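You operate a simulated robot arm through the tools that you are given. There is no shell and no other tool.

You are at the controls of a simulated robot arm. One attempt, no reset.

TASK
Set the tension to the green-ended package's count and wind 10 km onto the purple tube.
Fine: one cN per tex; leader on the orange pad; set the length knob; it ends FIRM.

It is judged by the outcome, as a careful person would: the job done as asked, and still so three seconds after it is handed in. It fails if anything else is knocked over, pushed out of place, dropped, spilled or broken.

THE ROBOT
A 6-joint arm with a two-finger parallel gripper, fixed in place. Base frame: the origin is at the foot of the arm, x ahead of it, y to its left, z up; the work surface is at about z = 820. Lengths are in mm, angles in degrees, forces in N, time in s.
Its first joint turns from -166.0 to 166.0 degrees. Payload 3.91 kg.
The TCP is the grasp point between the finger pads, 30 mm short of the fingertips. In the tool frame z runs along the fingers and y along their closing line. Largest opening 110 mm; finger width 20, thickness 10; the body of the gripper, 48 by 112 mm, starts 55 mm behind the TCP.
Orientation is that of the tool frame in the base frame, as a unit quaternion [x, y, z, w]. With the fingers straight down and closing along the base's y, the tool's x points along the base's -x, its y along +y and its z along -z.

THE INTERFACE
- The arm moves only by the tool drive_tool. Its arguments are lists of equal length, an entry for each row: "claw": the opening, from 0 (shut) to 1 (fully open); "translation": the shift along the tool's x, y, z in units of 200 mm (1.0 is 200 mm), a list of three; "dr": the turn, a rotation vector about the tool's x, y, z in units of 90 degrees (1.0 is 90 degrees), a list of three. In form: {"claw": [claw, ...], "translation": [[x, y, z], ...], "dr": [[ax, ay, az], ...]}. A call has 1 to 20 rows; each row is the pose to reach, as a shift and turn from the pose commanded when the call began, along the tool's axes at that moment. A call with a number of a shift or a turn outside -1 to 1 is refused whole. Each row takes 0.2 s and may step no farther than 50 mm and 8.6 degrees from the row before; otherwise, or with a gripper value out of range, the whole call is refused. A pose out of reach is approached as far as the arm can. The call stops where the force on the tool passes 50 N (or 10 N more than at its start, if that is more) or the arm is blocked; 0.2 s more then pass. Each finger travels about 108 mm/s and halts on what it meets, pressing with about 37 N; the grip force reading is that of the motor and also rises with nothing between the fingers. The clock runs only during rows and for 0.2 s after the last one: add rows that repeat a pose to give the fingers time. The reply holds the time, the measured pose of the TCP, the force on the tool along the base axes, the opening and the grip force, in the units named above and with some noise, with the torque about the TCP (base axes, N m) and any sound that the robot's microphone picked up.
- Cameras (640 x 400 px; columns grow to the right, rows downward): "scene" is fixed at [52.1, -648.1, 1567]; the picture's right is [0.36, -0.93, 0.00], its down [-0.61, -0.24, -0.76] and it looks along [0.71, 0.27, -0.65] (base axes); focal length 300 px, centre (320, 200). "wrist" rides on the gripper at [72, 17, -103] in the tool frame; the picture's right is [-0.23, 0.97, 0.00], its down [-0.76, -0.18, -0.62] and it looks along [-0.61, -0.14, 0.78] (tool axes); focal length 222 px, centre (320, 200). There is no depth. A picture from a camera that has moved, and an enlarged one, comes with that camera's place and axes in the base frame and with its lens.
- snapshot(camera): a new picture of that camera. No time passes.
- close_up(camera, box): a new picture of the part [left, top, right, bottom] of that camera's present view, enlarged. No time passes.
- hand_in(): hands the job in; it is judged then, once.

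Places have to be worked out from the pictures, the camera data and where the tool is seen. Open the gripper and draw the arm clear of the work before you hand the job in, unless the task says otherwise.

The tools are called after "Request:" by a JSON object that holds its "name" and its "arguments". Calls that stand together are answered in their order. drive_tool: Moves the arm, as the interface text tells. Its arguments: {"type":"object","properties":{"claw":{"type":"array","items":{"type":"number"}},"translation":{"type":"array","items":{"type":"array","items":{"type":"number"}}},"dr":{"type":"array","items":{"type":"array","items":{"type":"number"}}}},"required":["claw","translation","dr"]} The other tools are called the same way: snapshot (camera) takes a picture; close_up (camera, box) takes an enlarged picture of a part of a camera's view; hand_in () hands the job in.

At the start:

```text
time_s: 0.0
tool_pos: [657.1, 73.5, 1105.6]
ee_rot: [-0.001, 1.0, 0.001, 0.001]
force: [-0.8, -0.6, -0.4]
torque: [0.04, -0.03, 0.0]
width: 110.1
grasp_force: 0.1
```

scene: 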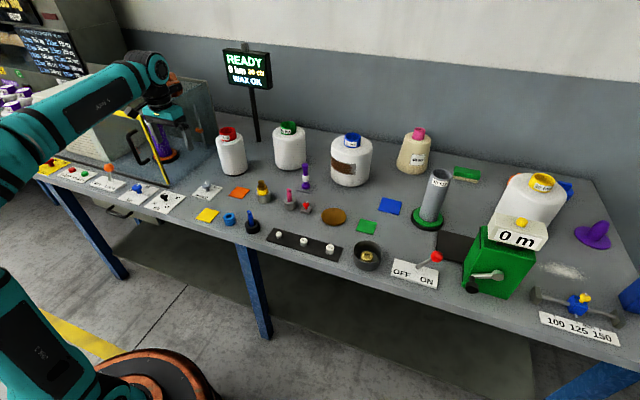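
wrist: 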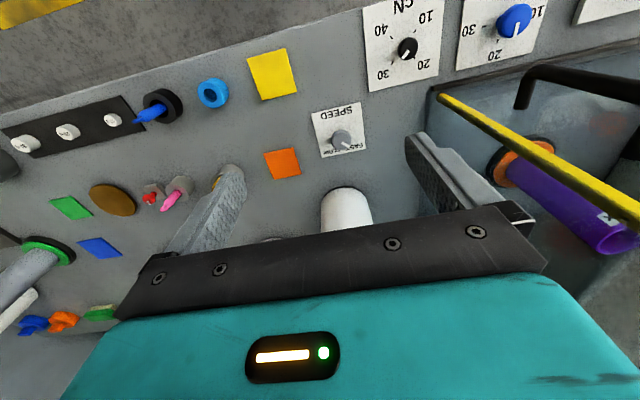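

I start by looking closely at the scene to identify the items: packages, display, panel and knobs.

Request:
{"name": "close_up", "arguments": {"camera": "scene", "box": [200, 40, 360, 140]}}

Request:
{"name": "close_up", "arguments": {"camera": "scene", "box": [0, 0, 160, 100]}}

Request:
{"name": "close_up", "arguments": {"camera": "scene", "box": [30, 80, 230, 220]}}

Request:
{"name": "close_up", "arguments": {"camera": "scene", "box": [200, 110, 360, 210]}}

Request:
{"name": "close_up", "arguments": {"camera": "scene", "box": [180, 160, 380, 280]}}

Request:
{"name": "close_up", "arguments": {"camera": "scene", "box": [360, 120, 640, 360]}}

```text
4.00 times, centred on (280, 90) of scene
camera zoom: at [52.1, -648.1, 1567.0], right [0.36, -0.93, 0.0], down [-0.61, -0.24, -0.76], along [0.71, 0.27, -0.65], focal length 1200 px, centre (480, 640)
```

zoom: 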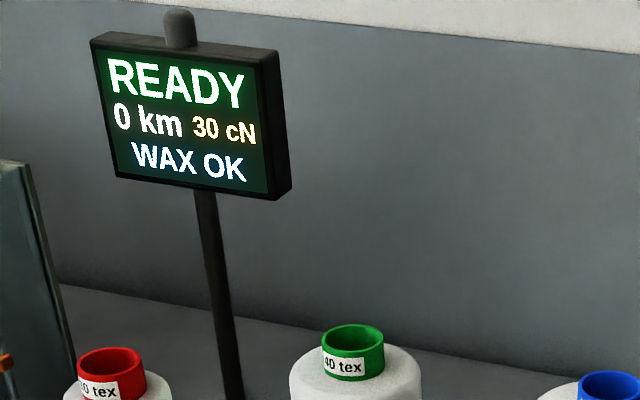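

```text
4.00 times, centred on (80, 50) of scene
camera zoom: at [52.1, -648.1, 1567.0], right [0.36, -0.93, 0.0], down [-0.61, -0.24, -0.76], along [0.71, 0.27, -0.65], focal length 1200 px, centre (1280, 800)
```

zoom: 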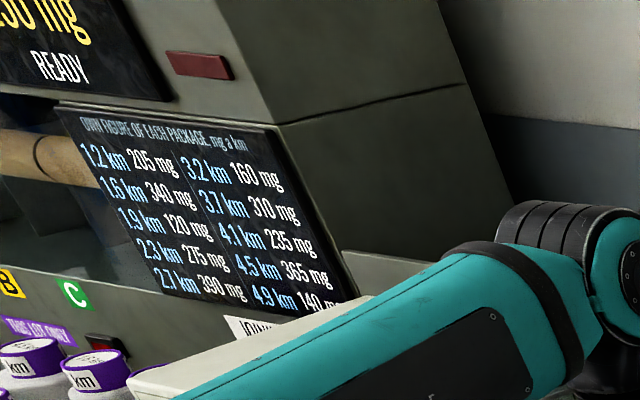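

```text
2.86 times, centred on (130, 150) of scene
camera zoom: at [52.1, -648.1, 1567.0], right [0.36, -0.93, 0.0], down [-0.61, -0.24, -0.76], along [0.71, 0.27, -0.65], focal length 858 px, centre (863, 343)
```

zoom: 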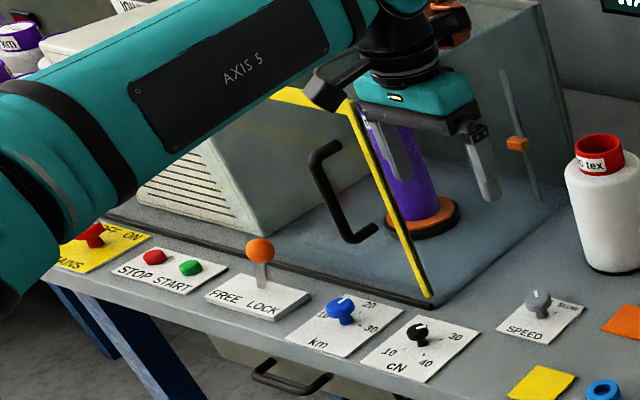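

```text
4.00 times, centred on (280, 160) of scene
camera zoom: at [52.1, -648.1, 1567.0], right [0.36, -0.93, 0.0], down [-0.61, -0.24, -0.76], along [0.71, 0.27, -0.65], focal length 1200 px, centre (480, 360)
```

zoom: 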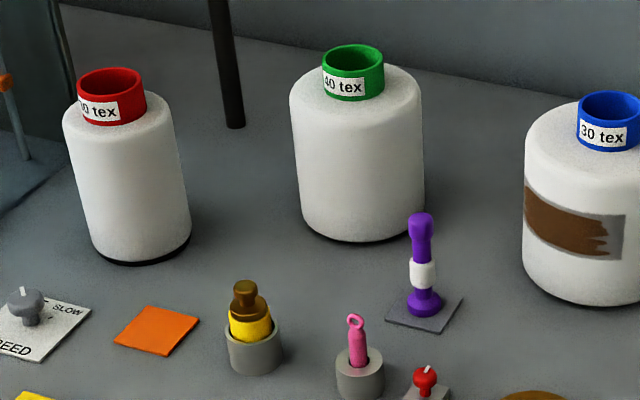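

```text
3.20 times, centred on (280, 220) of scene
camera zoom: at [52.1, -648.1, 1567.0], right [0.36, -0.93, 0.0], down [-0.61, -0.24, -0.76], along [0.71, 0.27, -0.65], focal length 960 px, centre (448, 136)
```

zoom: 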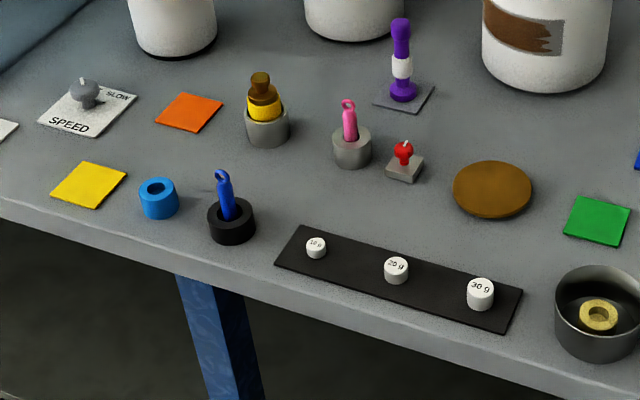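

```text
1.67 times, centred on (500, 240) of scene
camera zoom: at [52.1, -648.1, 1567.0], right [0.36, -0.93, 0.0], down [-0.61, -0.24, -0.76], along [0.71, 0.27, -0.65], focal length 500 px, centre (20, 133)
```

zoom: 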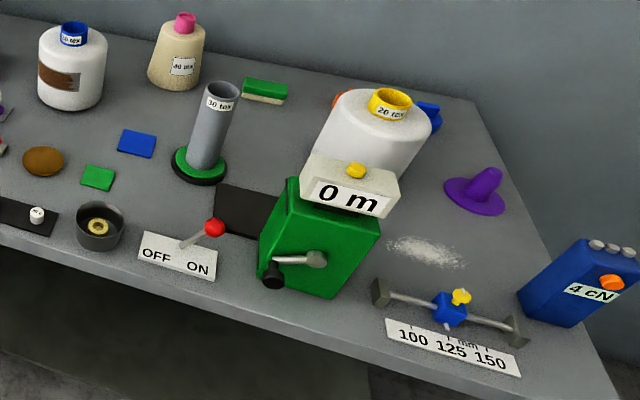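

The scene shows the winder panel at the left (STOP/START, FREE/LOCK, km, cN, SPEED), the purple tube inside a guard, and the packages. I zoom in on the wrist view and other parts of the scene for detail.

Request:
{"name": "close_up", "arguments": {"camera": "wrist", "box": [340, 0, 640, 200]}}

Request:
{"name": "close_up", "arguments": {"camera": "wrist", "box": [0, 60, 340, 270]}}

Request:
{"name": "close_up", "arguments": {"camera": "scene", "box": [265, 115, 315, 147]}}

Request:
{"name": "close_up", "arguments": {"camera": "scene", "box": [100, 60, 220, 200]}}

Request:
{"name": "close_up", "arguments": {"camera": "scene", "box": [0, 0, 80, 120]}}

Request:
{"name": "close_up", "arguments": {"camera": "scene", "box": [40, 150, 240, 240]}}

```text
2.00 times, centred on (490, 100) of wrist
camera zoom: at [584.1, 90.4, 1208.6], right [0.23, 0.97, 0.0], down [0.76, -0.18, 0.62], along [0.61, -0.14, -0.78], focal length 444 px, centre (-20, 400)
```

zoom: 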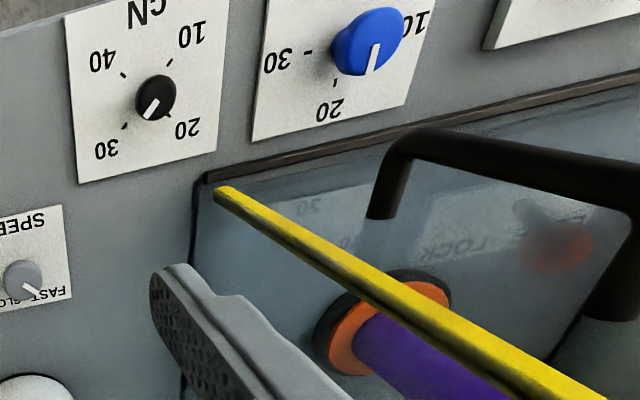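

```text
1.88 times, centred on (170, 165) of wrist
camera zoom: at [584.1, 90.4, 1208.6], right [0.23, 0.97, 0.0], down [0.76, -0.18, 0.62], along [0.61, -0.14, -0.78], focal length 418 px, centre (602, 266)
```

zoom: 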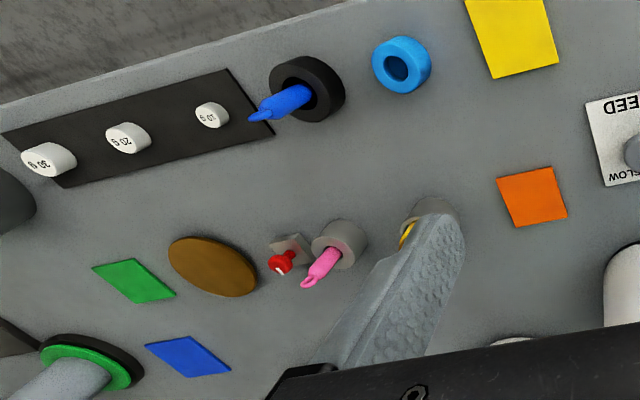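

```text
12.50 times, centred on (290, 131) of scene
camera zoom: at [52.1, -648.1, 1567.0], right [0.36, -0.93, 0.0], down [-0.61, -0.24, -0.76], along [0.71, 0.27, -0.65], focal length 3752 px, centre (695, 1062)
```

zoom: 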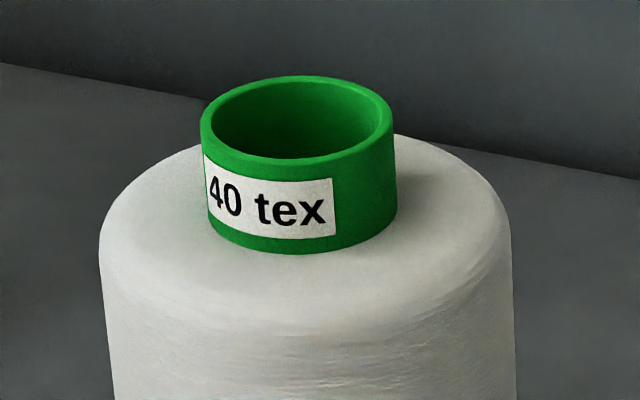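

```text
2.86 times, centred on (160, 130) of scene
camera zoom: at [52.1, -648.1, 1567.0], right [0.36, -0.93, 0.0], down [-0.61, -0.24, -0.76], along [0.71, 0.27, -0.65], focal length 858 px, centre (777, 400)
```

zoom: 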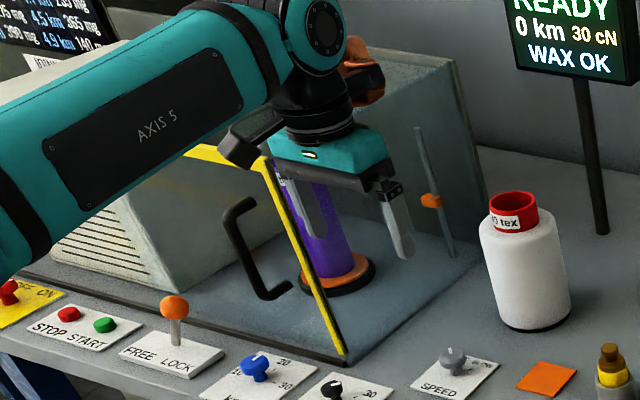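

```text
3.33 times, centred on (40, 60) of scene
camera zoom: at [52.1, -648.1, 1567.0], right [0.36, -0.93, 0.0], down [-0.61, -0.24, -0.76], along [0.71, 0.27, -0.65], focal length 1000 px, centre (1253, 667)
```

zoom: 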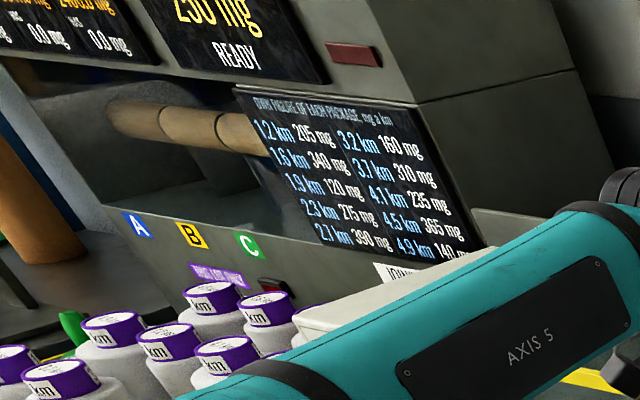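

```text
3.20 times, centred on (140, 195) of scene
camera zoom: at [52.1, -648.1, 1567.0], right [0.36, -0.93, 0.0], down [-0.61, -0.24, -0.76], along [0.71, 0.27, -0.65], focal length 960 px, centre (896, 216)
```

zoom: 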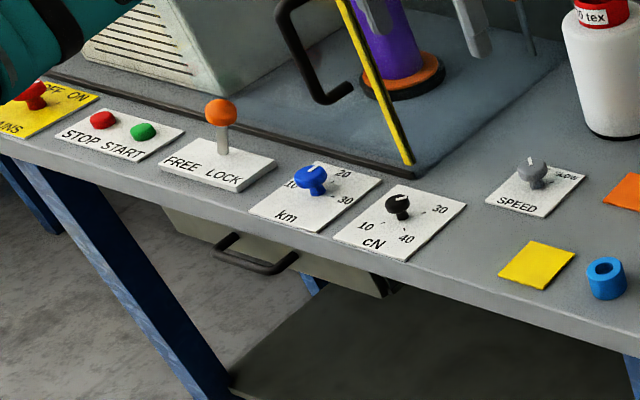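

The green-ended package reads 40 tex, so the target is 40 cN. Now I zoom into the small items to work out what the "leader" is and how the knobs point.

Request:
{"name": "close_up", "arguments": {"camera": "scene", "box": [285, 155, 325, 195]}}

Request:
{"name": "close_up", "arguments": {"camera": "scene", "box": [280, 185, 320, 220]}}

Request:
{"name": "close_up", "arguments": {"camera": "scene", "box": [225, 175, 285, 240]}}

Request:
{"name": "close_up", "arguments": {"camera": "scene", "box": [85, 155, 195, 220]}}

Request:
{"name": "close_up", "arguments": {"camera": "wrist", "box": [350, 0, 550, 110]}}

Request:
{"name": "close_up", "arguments": {"camera": "scene", "box": [400, 120, 640, 260]}}

```text
10.00 times, centred on (305, 175) of scene
camera zoom: at [52.1, -648.1, 1567.0], right [0.36, -0.93, 0.0], down [-0.61, -0.24, -0.76], along [0.71, 0.27, -0.65], focal length 3001 px, centre (470, 450)
```

zoom: 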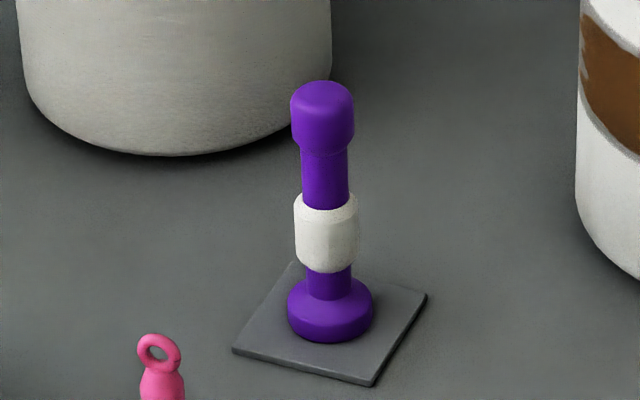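

```text
11.43 times, centred on (300, 202) of scene
camera zoom: at [52.1, -648.1, 1567.0], right [0.36, -0.93, 0.0], down [-0.61, -0.24, -0.76], along [0.71, 0.27, -0.65], focal length 3430 px, centre (549, 171)
```

zoom: 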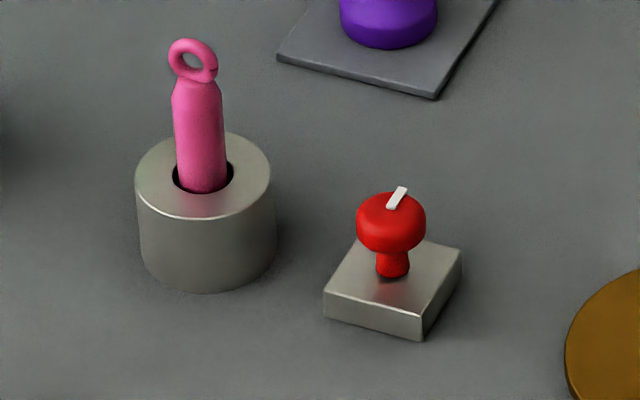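

```text
6.15 times, centred on (255, 208) of scene
camera zoom: at [52.1, -648.1, 1567.0], right [0.36, -0.93, 0.0], down [-0.61, -0.24, -0.76], along [0.71, 0.27, -0.65], focal length 1847 px, centre (720, 154)
```

zoom: 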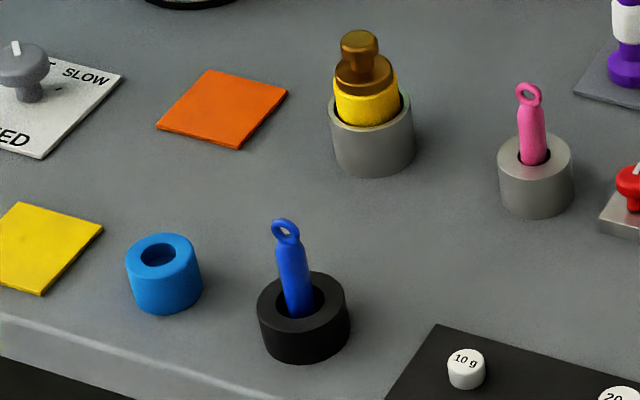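

```text
5.82 times, centred on (140, 188) of scene
camera zoom: at [52.1, -648.1, 1567.0], right [0.36, -0.93, 0.0], down [-0.61, -0.24, -0.76], along [0.71, 0.27, -0.65], focal length 1746 px, centre (1367, 273)
```

zoom: 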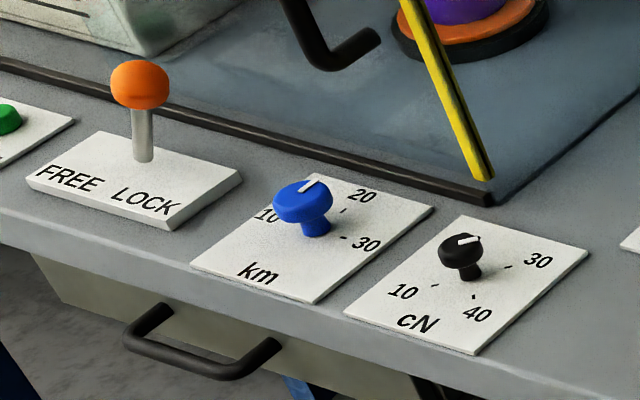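

```text
3.20 times, centred on (450, 55) of wrist
camera zoom: at [584.1, 90.4, 1208.6], right [0.23, 0.97, 0.0], down [0.76, -0.18, 0.62], along [0.61, -0.14, -0.78], focal length 711 px, centre (-96, 664)
```

zoom: 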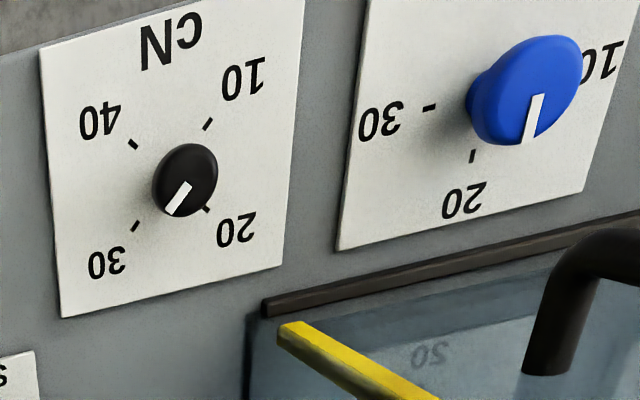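

```text
2.67 times, centred on (520, 190) of scene
camera zoom: at [52.1, -648.1, 1567.0], right [0.36, -0.93, 0.0], down [-0.61, -0.24, -0.76], along [0.71, 0.27, -0.65], focal length 800 px, centre (-213, 227)
```

zoom: 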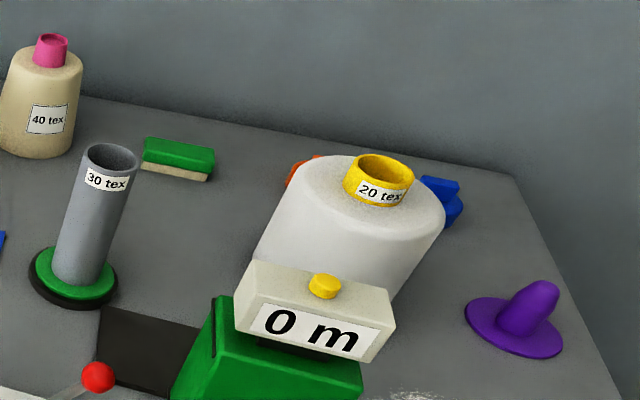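

The km knob points near 20 (or between 10 and 20) and the cN knob sits near 30. I need better views of the winder and the guard, so I move the arm back/right and up, turning the wrist camera to look toward +y.

Request:
{"name": "drive_tool", "arguments": {"claw": [1, 1, 1, 1, 1, 1, 1, 1, 1, 1, 1, 1], "translation": [[0.024, -0.083, -0.04], [0.048, -0.167, -0.08], [0.071, -0.25, -0.12], [0.095, -0.333, -0.16], [0.119, -0.417, -0.2], [0.143, -0.5, -0.24], [0.166, -0.583, -0.28], [0.19, -0.667, -0.32], [0.214, -0.75, -0.36], [0.238, -0.833, -0.4], [0.261, -0.917, -0.44], [0.285, -1.0, -0.475]], "dr": [[0, 0, -0.083], [0, 0, -0.167], [0, 0, -0.25], [0, 0, -0.333], [0, 0, -0.417], [0, 0, -0.5], [0, 0, -0.583], [0, 0, -0.667], [0, 0, -0.75], [0, 0, -0.833], [0, 0, -0.917], [0, 0, -1.0]]}}

Request:
{"name": "snapshot", "arguments": {"camera": "wrist"}}

Request:
{"name": "snapshot", "arguments": {"camera": "scene"}}

```text
time_s: 2.6
tool_pos: [599.5, -126.2, 1200.8]
ee_rot: [0.708, -0.706, 0.0, -0.001]
force: [-0.1, 0.7, 0.4]
torque: [0.02, 0.01, 0.03]
width: 110.1
grasp_force: 0.1
```

```text
taken
camera wrist: at [583.2, -199.1, 1303.9], right [-0.97, 0.22, 0.0], down [0.17, 0.76, 0.62], along [0.14, 0.61, -0.78], focal length 222 px, centre (320, 200)
```

wrist: 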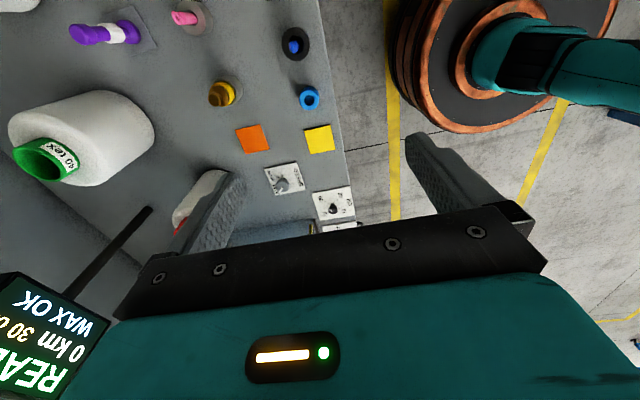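

```text
taken
```

scene: 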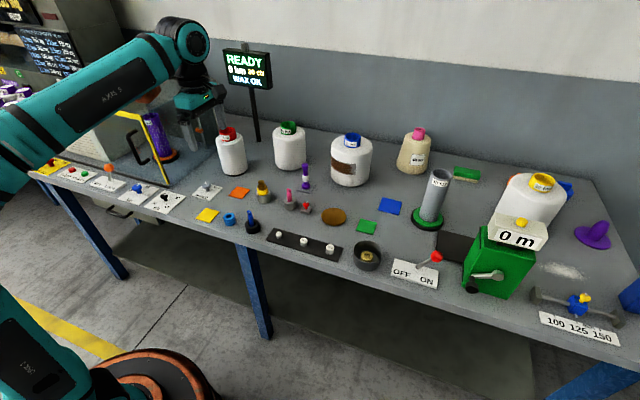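

The arm now blocks less of the hood. I take close-ups of the hood and the machine in the scene view.

Request:
{"name": "close_up", "arguments": {"camera": "scene", "box": [60, 80, 230, 200]}}

Request:
{"name": "close_up", "arguments": {"camera": "scene", "box": [130, 90, 220, 180]}}

Request:
{"name": "close_up", "arguments": {"camera": "wrist", "box": [0, 0, 360, 240]}}

```text
3.33 times, centred on (145, 140) of scene
camera zoom: at [52.1, -648.1, 1567.0], right [0.36, -0.93, 0.0], down [-0.61, -0.24, -0.76], along [0.71, 0.27, -0.65], focal length 1000 px, centre (903, 400)
```

zoom: 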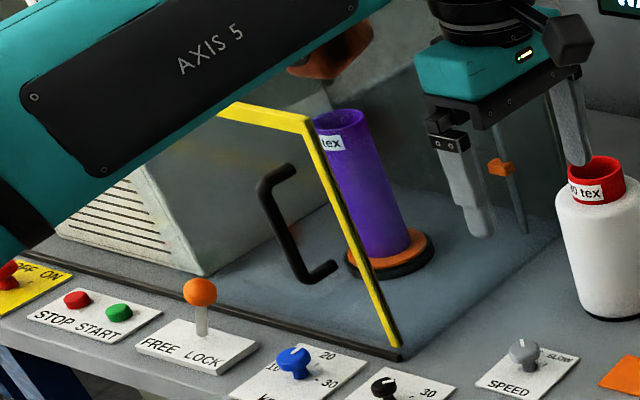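

```text
4.44 times, centred on (175, 135) of scene
camera zoom: at [52.1, -648.1, 1567.0], right [0.36, -0.93, 0.0], down [-0.61, -0.24, -0.76], along [0.71, 0.27, -0.65], focal length 1334 px, centre (964, 489)
```

zoom: 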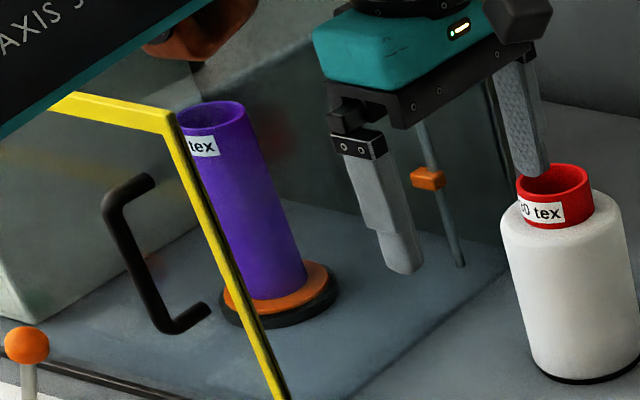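

```text
1.67 times, centred on (180, 120) of wrist
camera zoom: at [583.2, -199.1, 1303.9], right [-0.97, 0.22, 0.0], down [0.17, 0.76, 0.62], along [0.14, 0.61, -0.78], focal length 370 px, centre (553, 333)
```

zoom: 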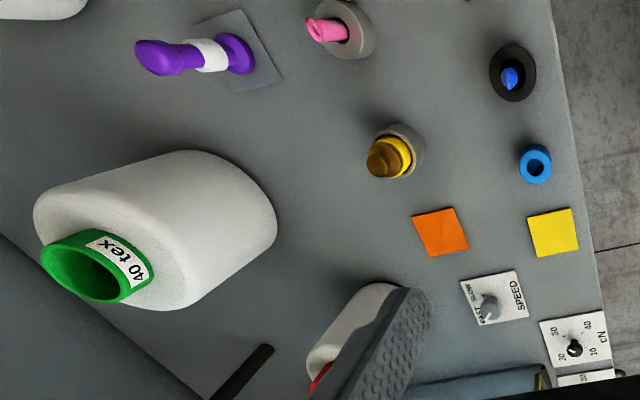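

The purple tube is on the spindle behind a yellow-edged door. I check the background signage and drawer in case they explain the leader.

Request:
{"name": "close_up", "arguments": {"camera": "scene", "box": [0, 60, 120, 180]}}

Request:
{"name": "close_up", "arguments": {"camera": "scene", "box": [70, 170, 190, 250]}}

Request:
{"name": "close_up", "arguments": {"camera": "wrist", "box": [60, 0, 220, 90]}}

Request:
{"name": "close_up", "arguments": {"camera": "wrist", "box": [220, 100, 380, 240]}}

Request:
{"name": "close_up", "arguments": {"camera": "scene", "box": [340, 180, 480, 300]}}

Request:
{"name": "close_up", "arguments": {"camera": "scene", "box": [500, 200, 640, 380]}}

```text
3.33 times, centred on (60, 120) of scene
camera zoom: at [52.1, -648.1, 1567.0], right [0.36, -0.93, 0.0], down [-0.61, -0.24, -0.76], along [0.71, 0.27, -0.65], focal length 1000 px, centre (1187, 467)
```

zoom: 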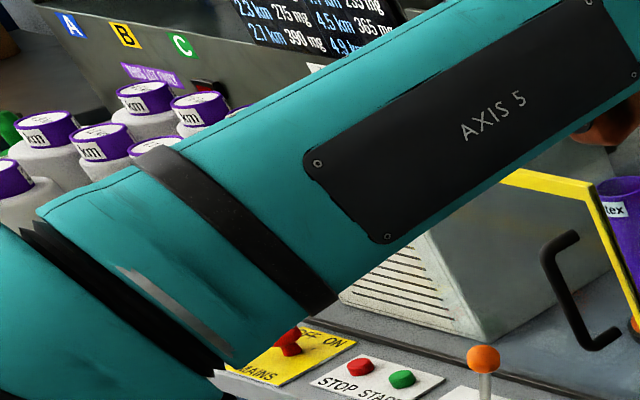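

```text
5.00 times, centred on (130, 210) of scene
camera zoom: at [52.1, -648.1, 1567.0], right [0.36, -0.93, 0.0], down [-0.61, -0.24, -0.76], along [0.71, 0.27, -0.65], focal length 1501 px, centre (1270, 150)
```

zoom: 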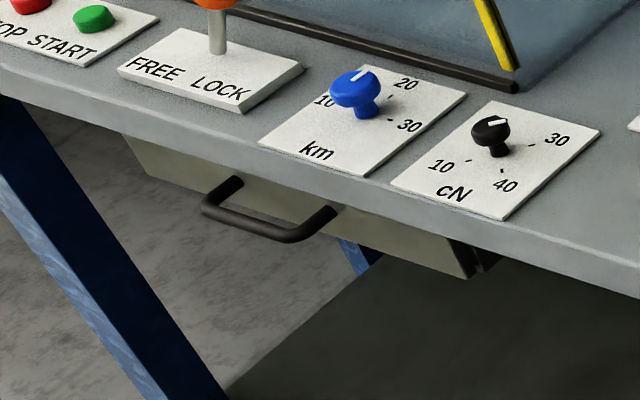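

```text
4.00 times, centred on (140, 45) of wrist
camera zoom: at [583.2, -199.1, 1303.9], right [-0.97, 0.22, 0.0], down [0.17, 0.76, 0.62], along [0.14, 0.61, -0.78], focal length 888 px, centre (1040, 820)
```

zoom: 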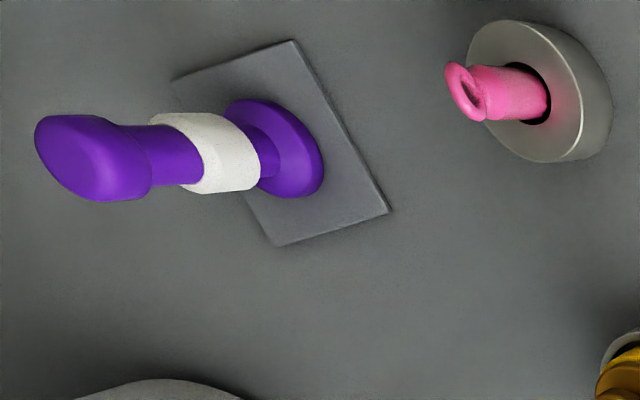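

```text
2.86 times, centred on (300, 170) of wrist
camera zoom: at [583.2, -199.1, 1303.9], right [-0.97, 0.22, 0.0], down [0.17, 0.76, 0.62], along [0.14, 0.61, -0.78], focal length 635 px, centre (377, 286)
```

zoom: 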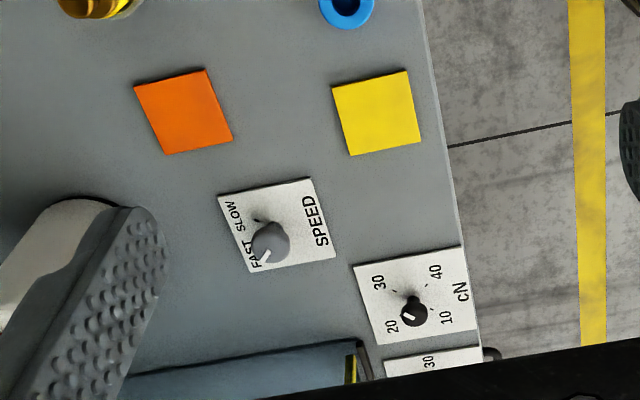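

```text
3.33 times, centred on (410, 240) of scene
camera zoom: at [52.1, -648.1, 1567.0], right [0.36, -0.93, 0.0], down [-0.61, -0.24, -0.76], along [0.71, 0.27, -0.65], focal length 1000 px, centre (20, 67)
```

zoom: 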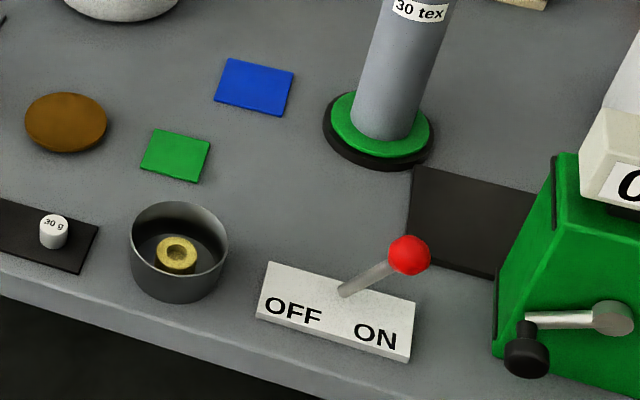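

```text
2.22 times, centred on (570, 290) of scene
camera zoom: at [52.1, -648.1, 1567.0], right [0.36, -0.93, 0.0], down [-0.61, -0.24, -0.76], along [0.71, 0.27, -0.65], focal length 667 px, centre (-236, 0)
```

zoom: 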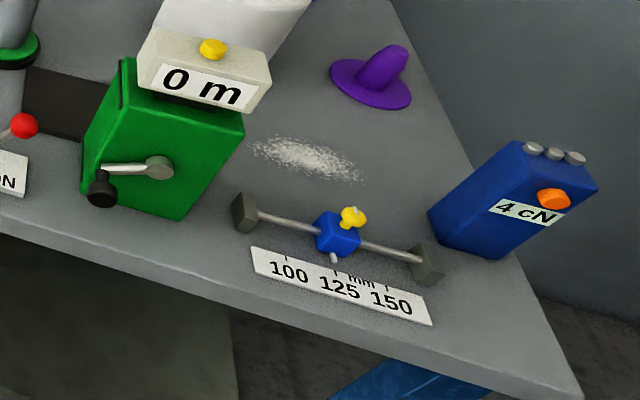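

The purple peg with white yarn wound on it, parked on a grey plate, looks like the leader. The panel dials are near (640,195) for cN and (637,320) for km. I move toward the panel with the camera back in its standard orientation.

Request:
{"name": "drive_tool", "arguments": {"claw": [1, 1, 1, 1, 1, 1, 1, 1, 1, 1, 1, 1], "translation": [[-0.083, 0, 0.01], [-0.167, 0, 0.02], [-0.25, 0.0, 0.03], [-0.333, 0, 0.04], [-0.417, 0, 0.05], [-0.5, 0, 0.06], [-0.583, 0, 0.07], [-0.667, 0, 0.08], [-0.75, 0, 0.085], [-0.833, 0, 0.09], [-0.917, 0, 0.095], [-1.0, 0, 0.1]], "dr": [[0, 0, 0.083], [0, 0, 0.167], [0, 0, 0.25], [0, 0, 0.333], [0, 0, 0.417], [0, 0, 0.5], [0, 0, 0.583], [0, 0, 0.667], [0, 0, 0.75], [0, 0, 0.833], [0, 0, 0.917], [0, 0, 1.0]]}}

Request:
{"name": "drive_tool", "arguments": {"claw": [1, 1, 1, 1, 1, 1], "translation": [[0.05, 0.15, 0.08], [0.1, 0.3, 0.16], [0.15, 0.45, 0.24], [0.2, 0.6, 0.32], [0.25, 0.75, 0.4], [0.25, 0.85, 0.45]], "dr": [[0, 0, 0], [0, 0, 0], [0, 0, 0], [0, 0, 0], [0, 0, 0], [0, 0, 0]]}}

Request:
{"name": "snapshot", "arguments": {"camera": "wrist"}}

Request:
{"name": "snapshot", "arguments": {"camera": "scene"}}

```text
time_s: 5.2
tool_pos: [598.6, 74.5, 1180.4]
ee_rot: [0.0, 1.0, 0.001, 0.001]
force: [-0.3, -0.3, -0.5]
torque: [-0.01, 0.02, 0.0]
width: 109.8
grasp_force: 0.1
```

```text
time_s: 6.6
tool_pos: [548.5, 245.1, 1091.1]
ee_rot: [-0.001, 1.0, 0.0, 0.0]
force: [0.1, 0.3, -0.1]
torque: [-0.01, 0.0, 0.0]
width: 109.8
grasp_force: 0.2
```

```text
taken
camera wrist: at [475.9, 260.9, 1193.6], right [0.23, 0.97, 0.0], down [0.76, -0.18, 0.62], along [0.61, -0.14, -0.78], focal length 222 px, centre (320, 200)
```

wrist: 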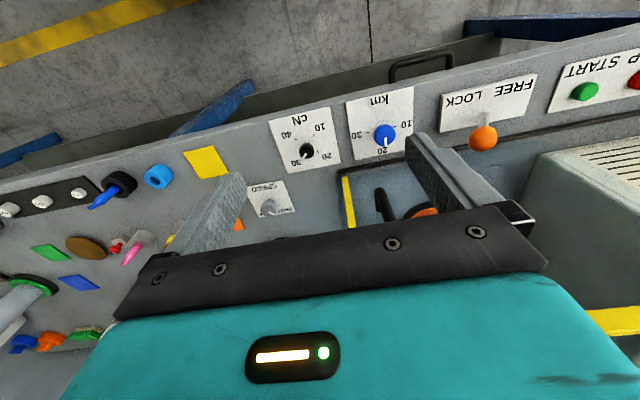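

```text
taken
```

scene: 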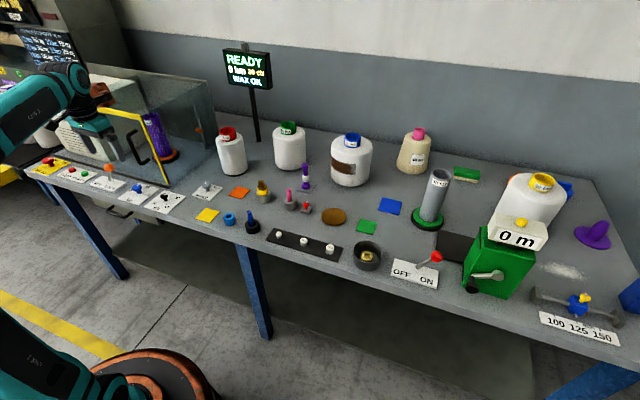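

The hood and panel are now clearly visible. I take detailed close-ups of the dials, the lever and the guard from both cameras.

Request:
{"name": "close_up", "arguments": {"camera": "wrist", "box": [260, 70, 440, 190]}}

Request:
{"name": "close_up", "arguments": {"camera": "wrist", "box": [420, 20, 640, 170]}}

Request:
{"name": "close_up", "arguments": {"camera": "scene", "box": [60, 50, 240, 200]}}

Request:
{"name": "close_up", "arguments": {"camera": "scene", "box": [20, 140, 190, 230]}}

```text
3.33 times, centred on (350, 130) of wrist
camera zoom: at [475.9, 260.9, 1193.6], right [0.23, 0.97, 0.0], down [0.76, -0.18, 0.62], along [0.61, -0.14, -0.78], focal length 740 px, centre (220, 433)
```

zoom: 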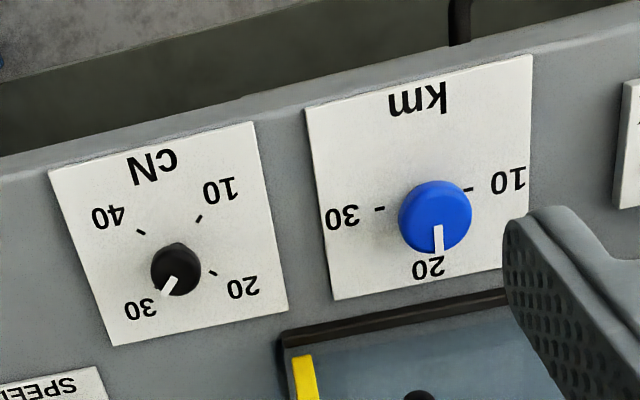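

```text
2.67 times, centred on (530, 95) of wrist
camera zoom: at [475.9, 260.9, 1193.6], right [0.23, 0.97, 0.0], down [0.76, -0.18, 0.62], along [0.61, -0.14, -0.78], focal length 592 px, centre (-240, 480)
```

zoom: 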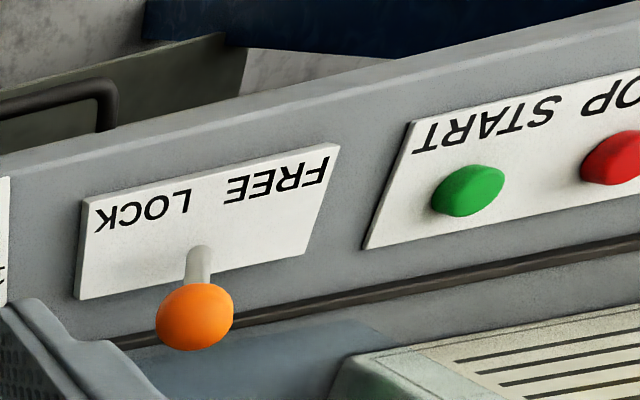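

```text
2.67 times, centred on (150, 125) of scene
camera zoom: at [52.1, -648.1, 1567.0], right [0.36, -0.93, 0.0], down [-0.61, -0.24, -0.76], along [0.71, 0.27, -0.65], focal length 800 px, centre (773, 400)
```

zoom: 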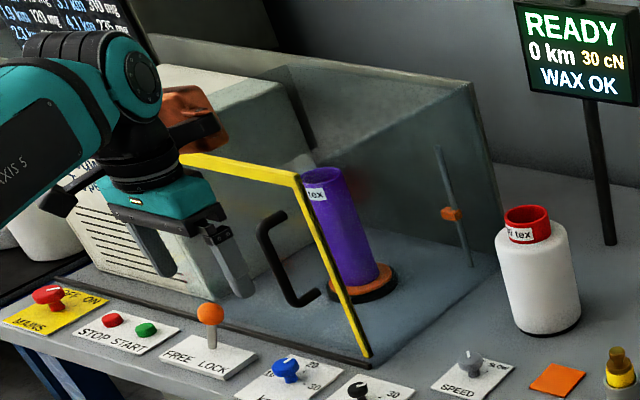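

```text
3.76 times, centred on (105, 185) of scene
camera zoom: at [52.1, -648.1, 1567.0], right [0.36, -0.93, 0.0], down [-0.61, -0.24, -0.76], along [0.71, 0.27, -0.65], focal length 1130 px, centre (1129, 256)
```

zoom: 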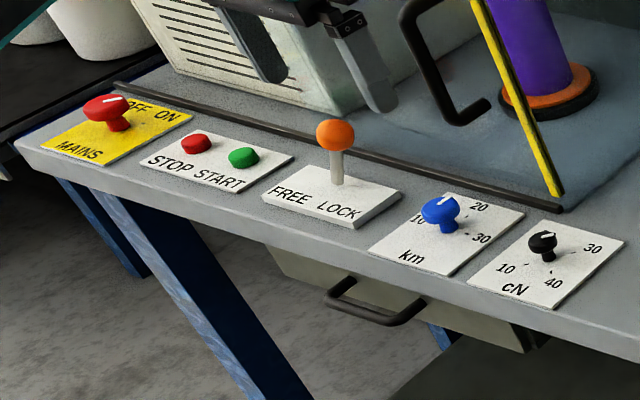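

Estimates: cN knob axis ≈ (636, 200), top z ≈ 852; km knob ≈ (635.5, 329), top ≈ 853; the door handle bar ≈ (665, 296). I move above the cN knob, turned so the camera is on the −y side, to refine its position.

Request:
{"name": "drive_tool", "arguments": {"claw": [1, 1, 1, 1, 1, 1, 1, 1, 1, 1, 1, 1], "translation": [[-0.036, -0.019, 0.037], [-0.073, -0.038, 0.075], [-0.109, -0.056, 0.112], [-0.146, -0.075, 0.15], [-0.182, -0.094, 0.187], [-0.219, -0.112, 0.225], [-0.255, -0.131, 0.262], [-0.292, -0.15, 0.3], [-0.328, -0.169, 0.337], [-0.365, -0.188, 0.375], [-0.401, -0.206, 0.412], [-0.4375, -0.225, 0.45]], "dr": [[0, 0, -0.083], [0, 0, -0.167], [0, 0, -0.25], [0, 0, -0.333], [0, 0, -0.417], [0, 0, -0.5], [0, 0, -0.583], [0, 0, -0.667], [0, 0, -0.75], [0, 0, -0.833], [0, 0, -0.917], [0, 0, -1.0]]}}

Request:
{"name": "snapshot", "arguments": {"camera": "wrist"}}

Request:
{"name": "snapshot", "arguments": {"camera": "scene"}}

```text
time_s: 9.2
tool_pos: [637.3, 199.2, 999.8]
ee_rot: [0.709, -0.706, 0.001, -0.002]
force: [-0.4, -0.9, 0.3]
torque: [0.0, 0.02, 0.0]
width: 110.4
grasp_force: 0.0
```

```text
taken
camera wrist: at [620.9, 126.3, 1103.5], right [-0.97, 0.22, 0.0], down [0.17, 0.76, 0.62], along [0.14, 0.61, -0.78], focal length 222 px, centre (320, 200)
```

wrist: 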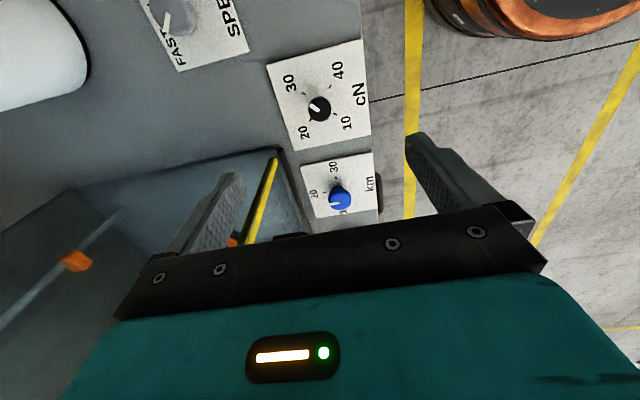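

```text
taken
```

scene: 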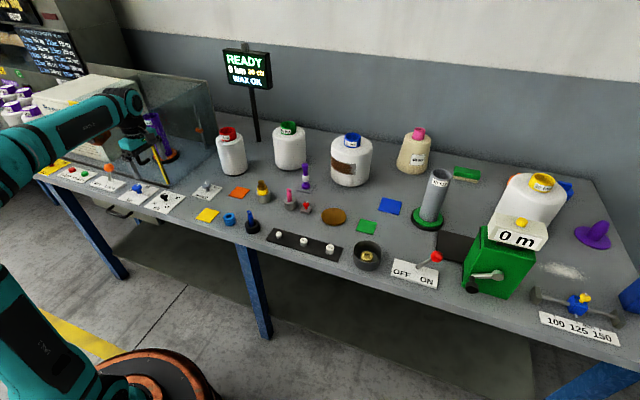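

Request:
{"name": "close_up", "arguments": {"camera": "wrist", "box": [250, 30, 410, 220]}}

Request:
{"name": "close_up", "arguments": {"camera": "scene", "box": [90, 80, 200, 220]}}

```text
2.11 times, centred on (330, 125) of wrist
camera zoom: at [620.9, 126.3, 1103.5], right [-0.97, 0.22, 0.0], down [0.17, 0.76, 0.62], along [0.14, 0.61, -0.78], focal length 468 px, centre (299, 358)
```

zoom: 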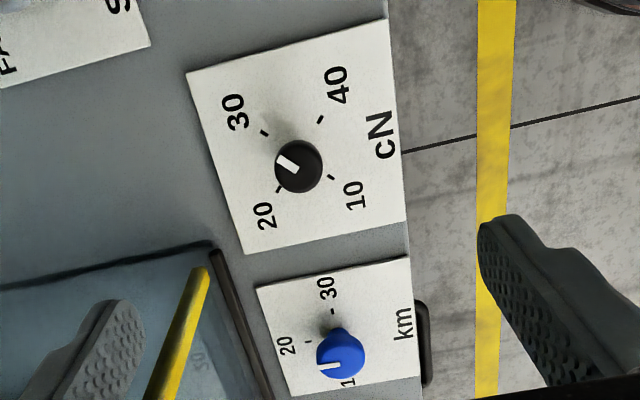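

```text
2.86 times, centred on (145, 150) of scene
camera zoom: at [52.1, -648.1, 1567.0], right [0.36, -0.93, 0.0], down [-0.61, -0.24, -0.76], along [0.71, 0.27, -0.65], focal length 858 px, centre (820, 343)
```

zoom: 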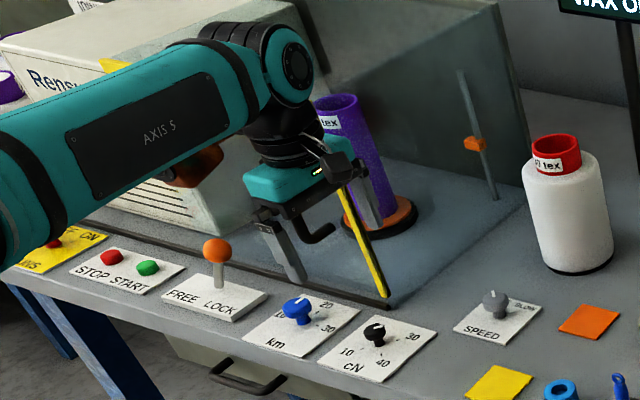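

The refined cN knob axis is about (637, 198.5), right under the TCP. I narrow the fingers to ~66 mm and descend to TCP z ≈ 866.

Request:
{"name": "drive_tool", "arguments": {"claw": [0.6, 0.6, 0.6, 0.6, 0.6, 0.6, 0.6], "translation": [[0, 0, 0], [0, 0, 0.15], [0, 0, 0.3], [0, 0, 0.45], [0, 0, 0.57], [0, 0, 0.64], [0, 0, 0.67]], "dr": [[0, 0, 0], [0, 0, 0], [0, 0, 0], [0, 0, 0], [0, 0, 0], [0, 0, 0], [0, 0, 0]]}}

Request:
{"name": "close_up", "arguments": {"camera": "scene", "box": [110, 140, 200, 220]}}

Request:
{"name": "snapshot", "arguments": {"camera": "wrist"}}

```text
time_s: 10.8
tool_pos: [635.4, 199.2, 866.1]
ee_rot: [0.708, -0.706, 0.001, -0.002]
force: [0.2, 0.1, 0.9]
torque: [-0.01, -0.01, 0.01]
width: 65.8
grasp_force: 0.0
```

```text
5.00 times, centred on (155, 180) of scene
camera zoom: at [52.1, -648.1, 1567.0], right [0.36, -0.93, 0.0], down [-0.61, -0.24, -0.76], along [0.71, 0.27, -0.65], focal length 1501 px, centre (1145, 300)
```

zoom: 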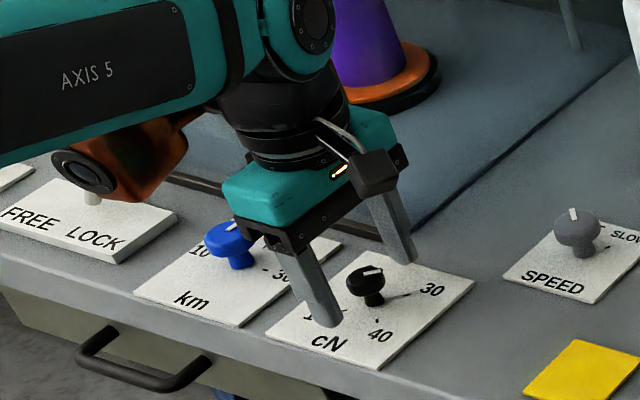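

```text
taken
camera wrist: at [620.1, 126.7, 969.3], right [-0.97, 0.23, 0.0], down [0.18, 0.76, 0.62], along [0.14, 0.61, -0.78], focal length 222 px, centre (320, 200)
```

wrist: 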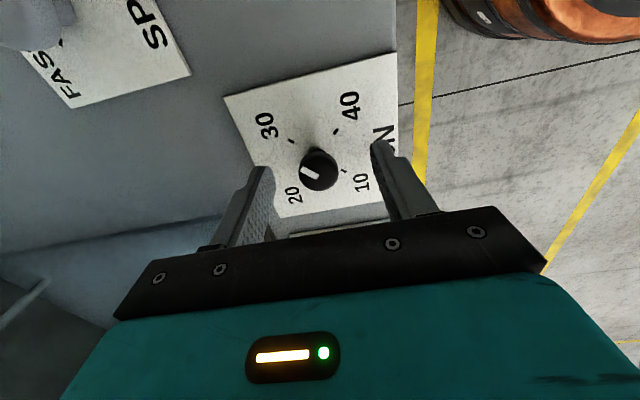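

The knob sits centred between the fingertips. I close the fingers on it.

Request:
{"name": "drive_tool", "arguments": {"claw": [0.4, 0.3, 0.15, 0.15], "translation": [[0, 0, 0], [0, 0, 0], [0, 0, 0], [0, 0, 0]], "dr": [[0, 0, 0], [0, 0, 0], [0, 0, 0], [0, 0, 0]]}}

Request:
{"name": "close_up", "arguments": {"camera": "wrist", "box": [220, 80, 420, 240]}}

Request:
{"name": "close_up", "arguments": {"camera": "scene", "box": [110, 140, 200, 220]}}

```text
time_s: 11.8
tool_pos: [637.8, 199.8, 866.5]
ee_rot: [0.707, -0.707, 0.0, -0.001]
force: [22.1, 1.0, 1.0]
torque: [0.22, -0.63, -0.04]
width: 25.5
grasp_force: 44.8
```

```text
2.50 times, centred on (320, 160) of wrist
camera zoom: at [621.2, 126.6, 969.4], right [-0.97, 0.23, 0.0], down [0.18, 0.76, 0.62], along [0.14, 0.61, -0.78], focal length 555 px, centre (320, 300)
```

zoom: 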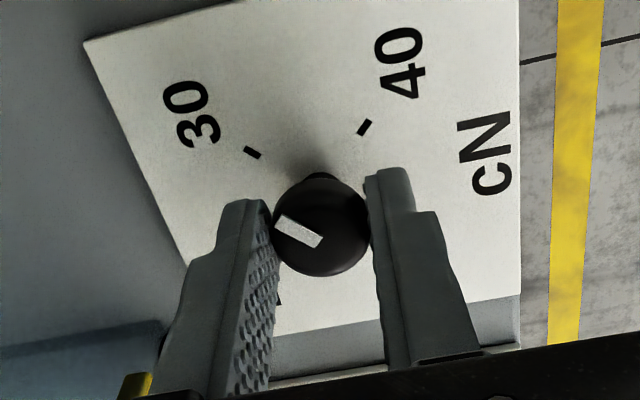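

```text
5.00 times, centred on (155, 180) of scene
camera zoom: at [52.1, -648.1, 1567.0], right [0.36, -0.93, 0.0], down [-0.61, -0.24, -0.76], along [0.71, 0.27, -0.65], focal length 1501 px, centre (1145, 300)
```

zoom: 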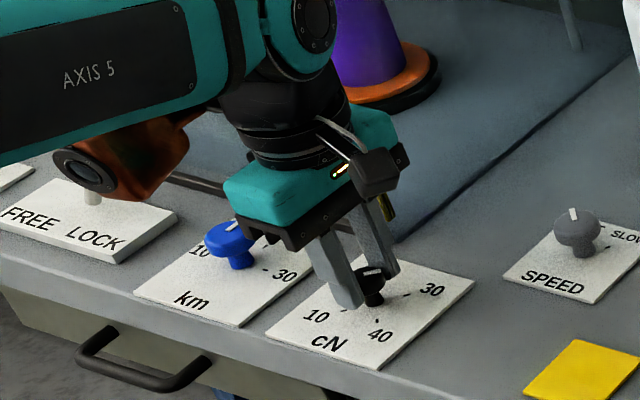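

The grip is on (25.5 mm). There is a 22 N side load, so I nudge 2 mm toward +x and turn the knob clockwise in part first (45°), watching the readings.

Request:
{"name": "drive_tool", "arguments": {"claw": [0.15, 0.15, 0.15, 0.15, 0.15, 0.15, 0.15, 0.15], "translation": [[0, -0.01, 0], [0, -0.01, 0], [0, -0.01, 0], [0, -0.01, 0], [0, -0.01, 0], [0, -0.01, 0], [0, -0.01, 0], [0, -0.01, 0]], "dr": [[0, 0, 0], [0, 0, 0.08], [0, 0, 0.16], [0, 0, 0.24], [0, 0, 0.32], [0, 0, 0.4], [0, 0, 0.48], [0, 0, 0.5]]}}

Request:
{"name": "close_up", "arguments": {"camera": "scene", "box": [215, 40, 285, 100]}}

Request:
{"name": "close_up", "arguments": {"camera": "wrist", "box": [220, 80, 420, 240]}}

```text
time_s: 13.1
tool_pos: [634.6, 200.6, 866.5]
ee_rot: [-0.516, 0.857, -0.001, -0.002]
force: [-37.0, 8.4, 3.8]
torque: [-2.83, -6.64, 7.18]
width: 31.1
grasp_force: 14.8
stopped in row 6: the force on the tool passed its limit at 66 N (the readings are from after the stop); the commanded pose is now the measured one
```

```text
6.67 times, centred on (250, 70) of scene
camera zoom: at [52.1, -648.1, 1567.0], right [0.36, -0.93, 0.0], down [-0.61, -0.24, -0.76], along [0.71, 0.27, -0.65], focal length 2001 px, centre (787, 1067)
```

zoom: 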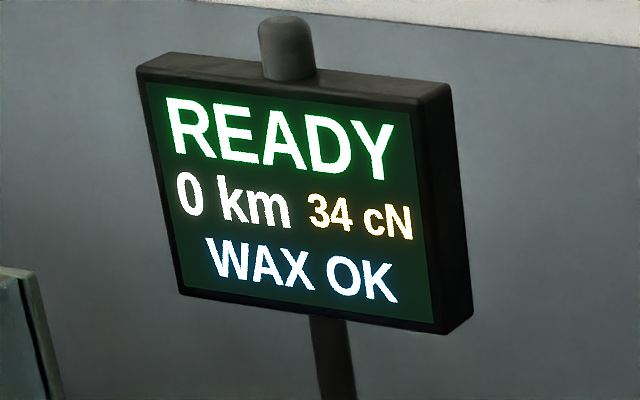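

```text
2.50 times, centred on (320, 160) of wrist
camera zoom: at [586.2, 144.3, 969.9], right [-0.75, 0.66, 0.0], down [0.51, 0.59, 0.62], along [0.41, 0.47, -0.78], focal length 555 px, centre (320, 300)
```

zoom: 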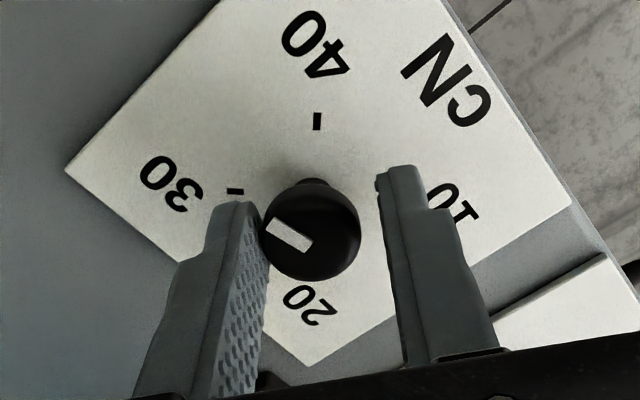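

The display now reads 34 cN, but the motion stopped on a 66 N force. Something may be touching, so I look at the arm and the lever before moving further.

Request:
{"name": "snapshot", "arguments": {"camera": "scene"}}

Request:
{"name": "close_up", "arguments": {"camera": "scene", "box": [40, 70, 200, 230]}}

Request:
{"name": "snapshot", "arguments": {"camera": "wrist"}}

```text
taken
```

scene: 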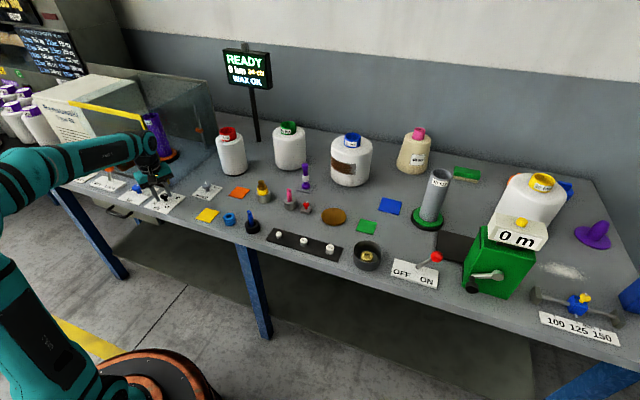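

```text
2.50 times, centred on (120, 150) of scene
camera zoom: at [52.1, -648.1, 1567.0], right [0.36, -0.93, 0.0], down [-0.61, -0.24, -0.76], along [0.71, 0.27, -0.65], focal length 750 px, centre (820, 325)
```

zoom: 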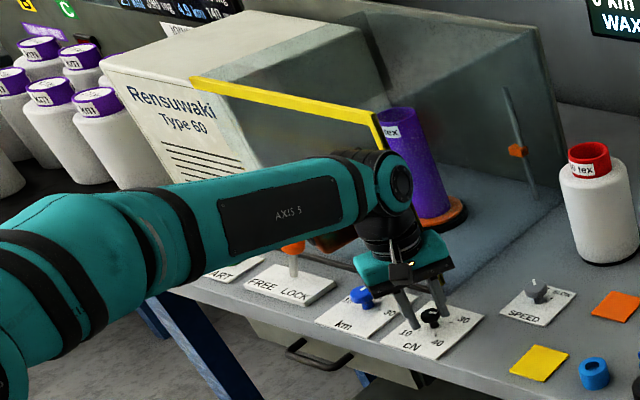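

```text
taken
camera wrist: at [586.2, 144.3, 969.9], right [-0.75, 0.66, 0.0], down [0.51, 0.59, 0.62], along [0.41, 0.47, -0.78], focal length 222 px, centre (320, 200)
```

wrist: 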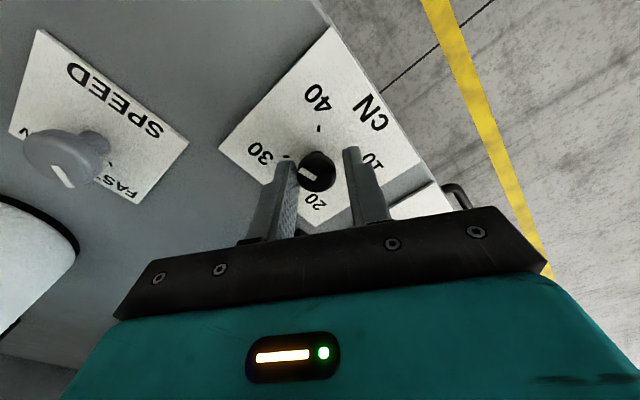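

An orange-brown part of the arm's wrist appears to be close to the door or handle. I zoom in on it to understand the arm's geometry.

Request:
{"name": "close_up", "arguments": {"camera": "scene", "box": [100, 110, 180, 200]}}

Request:
{"name": "close_up", "arguments": {"camera": "scene", "box": [0, 90, 200, 400]}}

```text
4.44 times, centred on (140, 155) of scene
camera zoom: at [52.1, -648.1, 1567.0], right [0.36, -0.93, 0.0], down [-0.61, -0.24, -0.76], along [0.71, 0.27, -0.65], focal length 1334 px, centre (1120, 400)
```

zoom: 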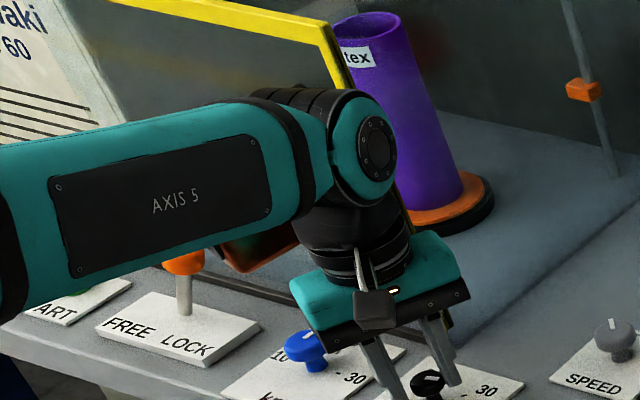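

```text
1.29 times, centred on (100, 245) of scene
camera zoom: at [52.1, -648.1, 1567.0], right [0.36, -0.93, 0.0], down [-0.61, -0.24, -0.76], along [0.71, 0.27, -0.65], focal length 387 px, centre (604, 142)
```

zoom: 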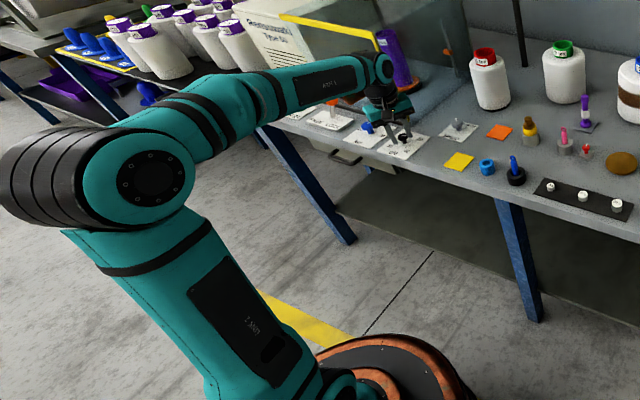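

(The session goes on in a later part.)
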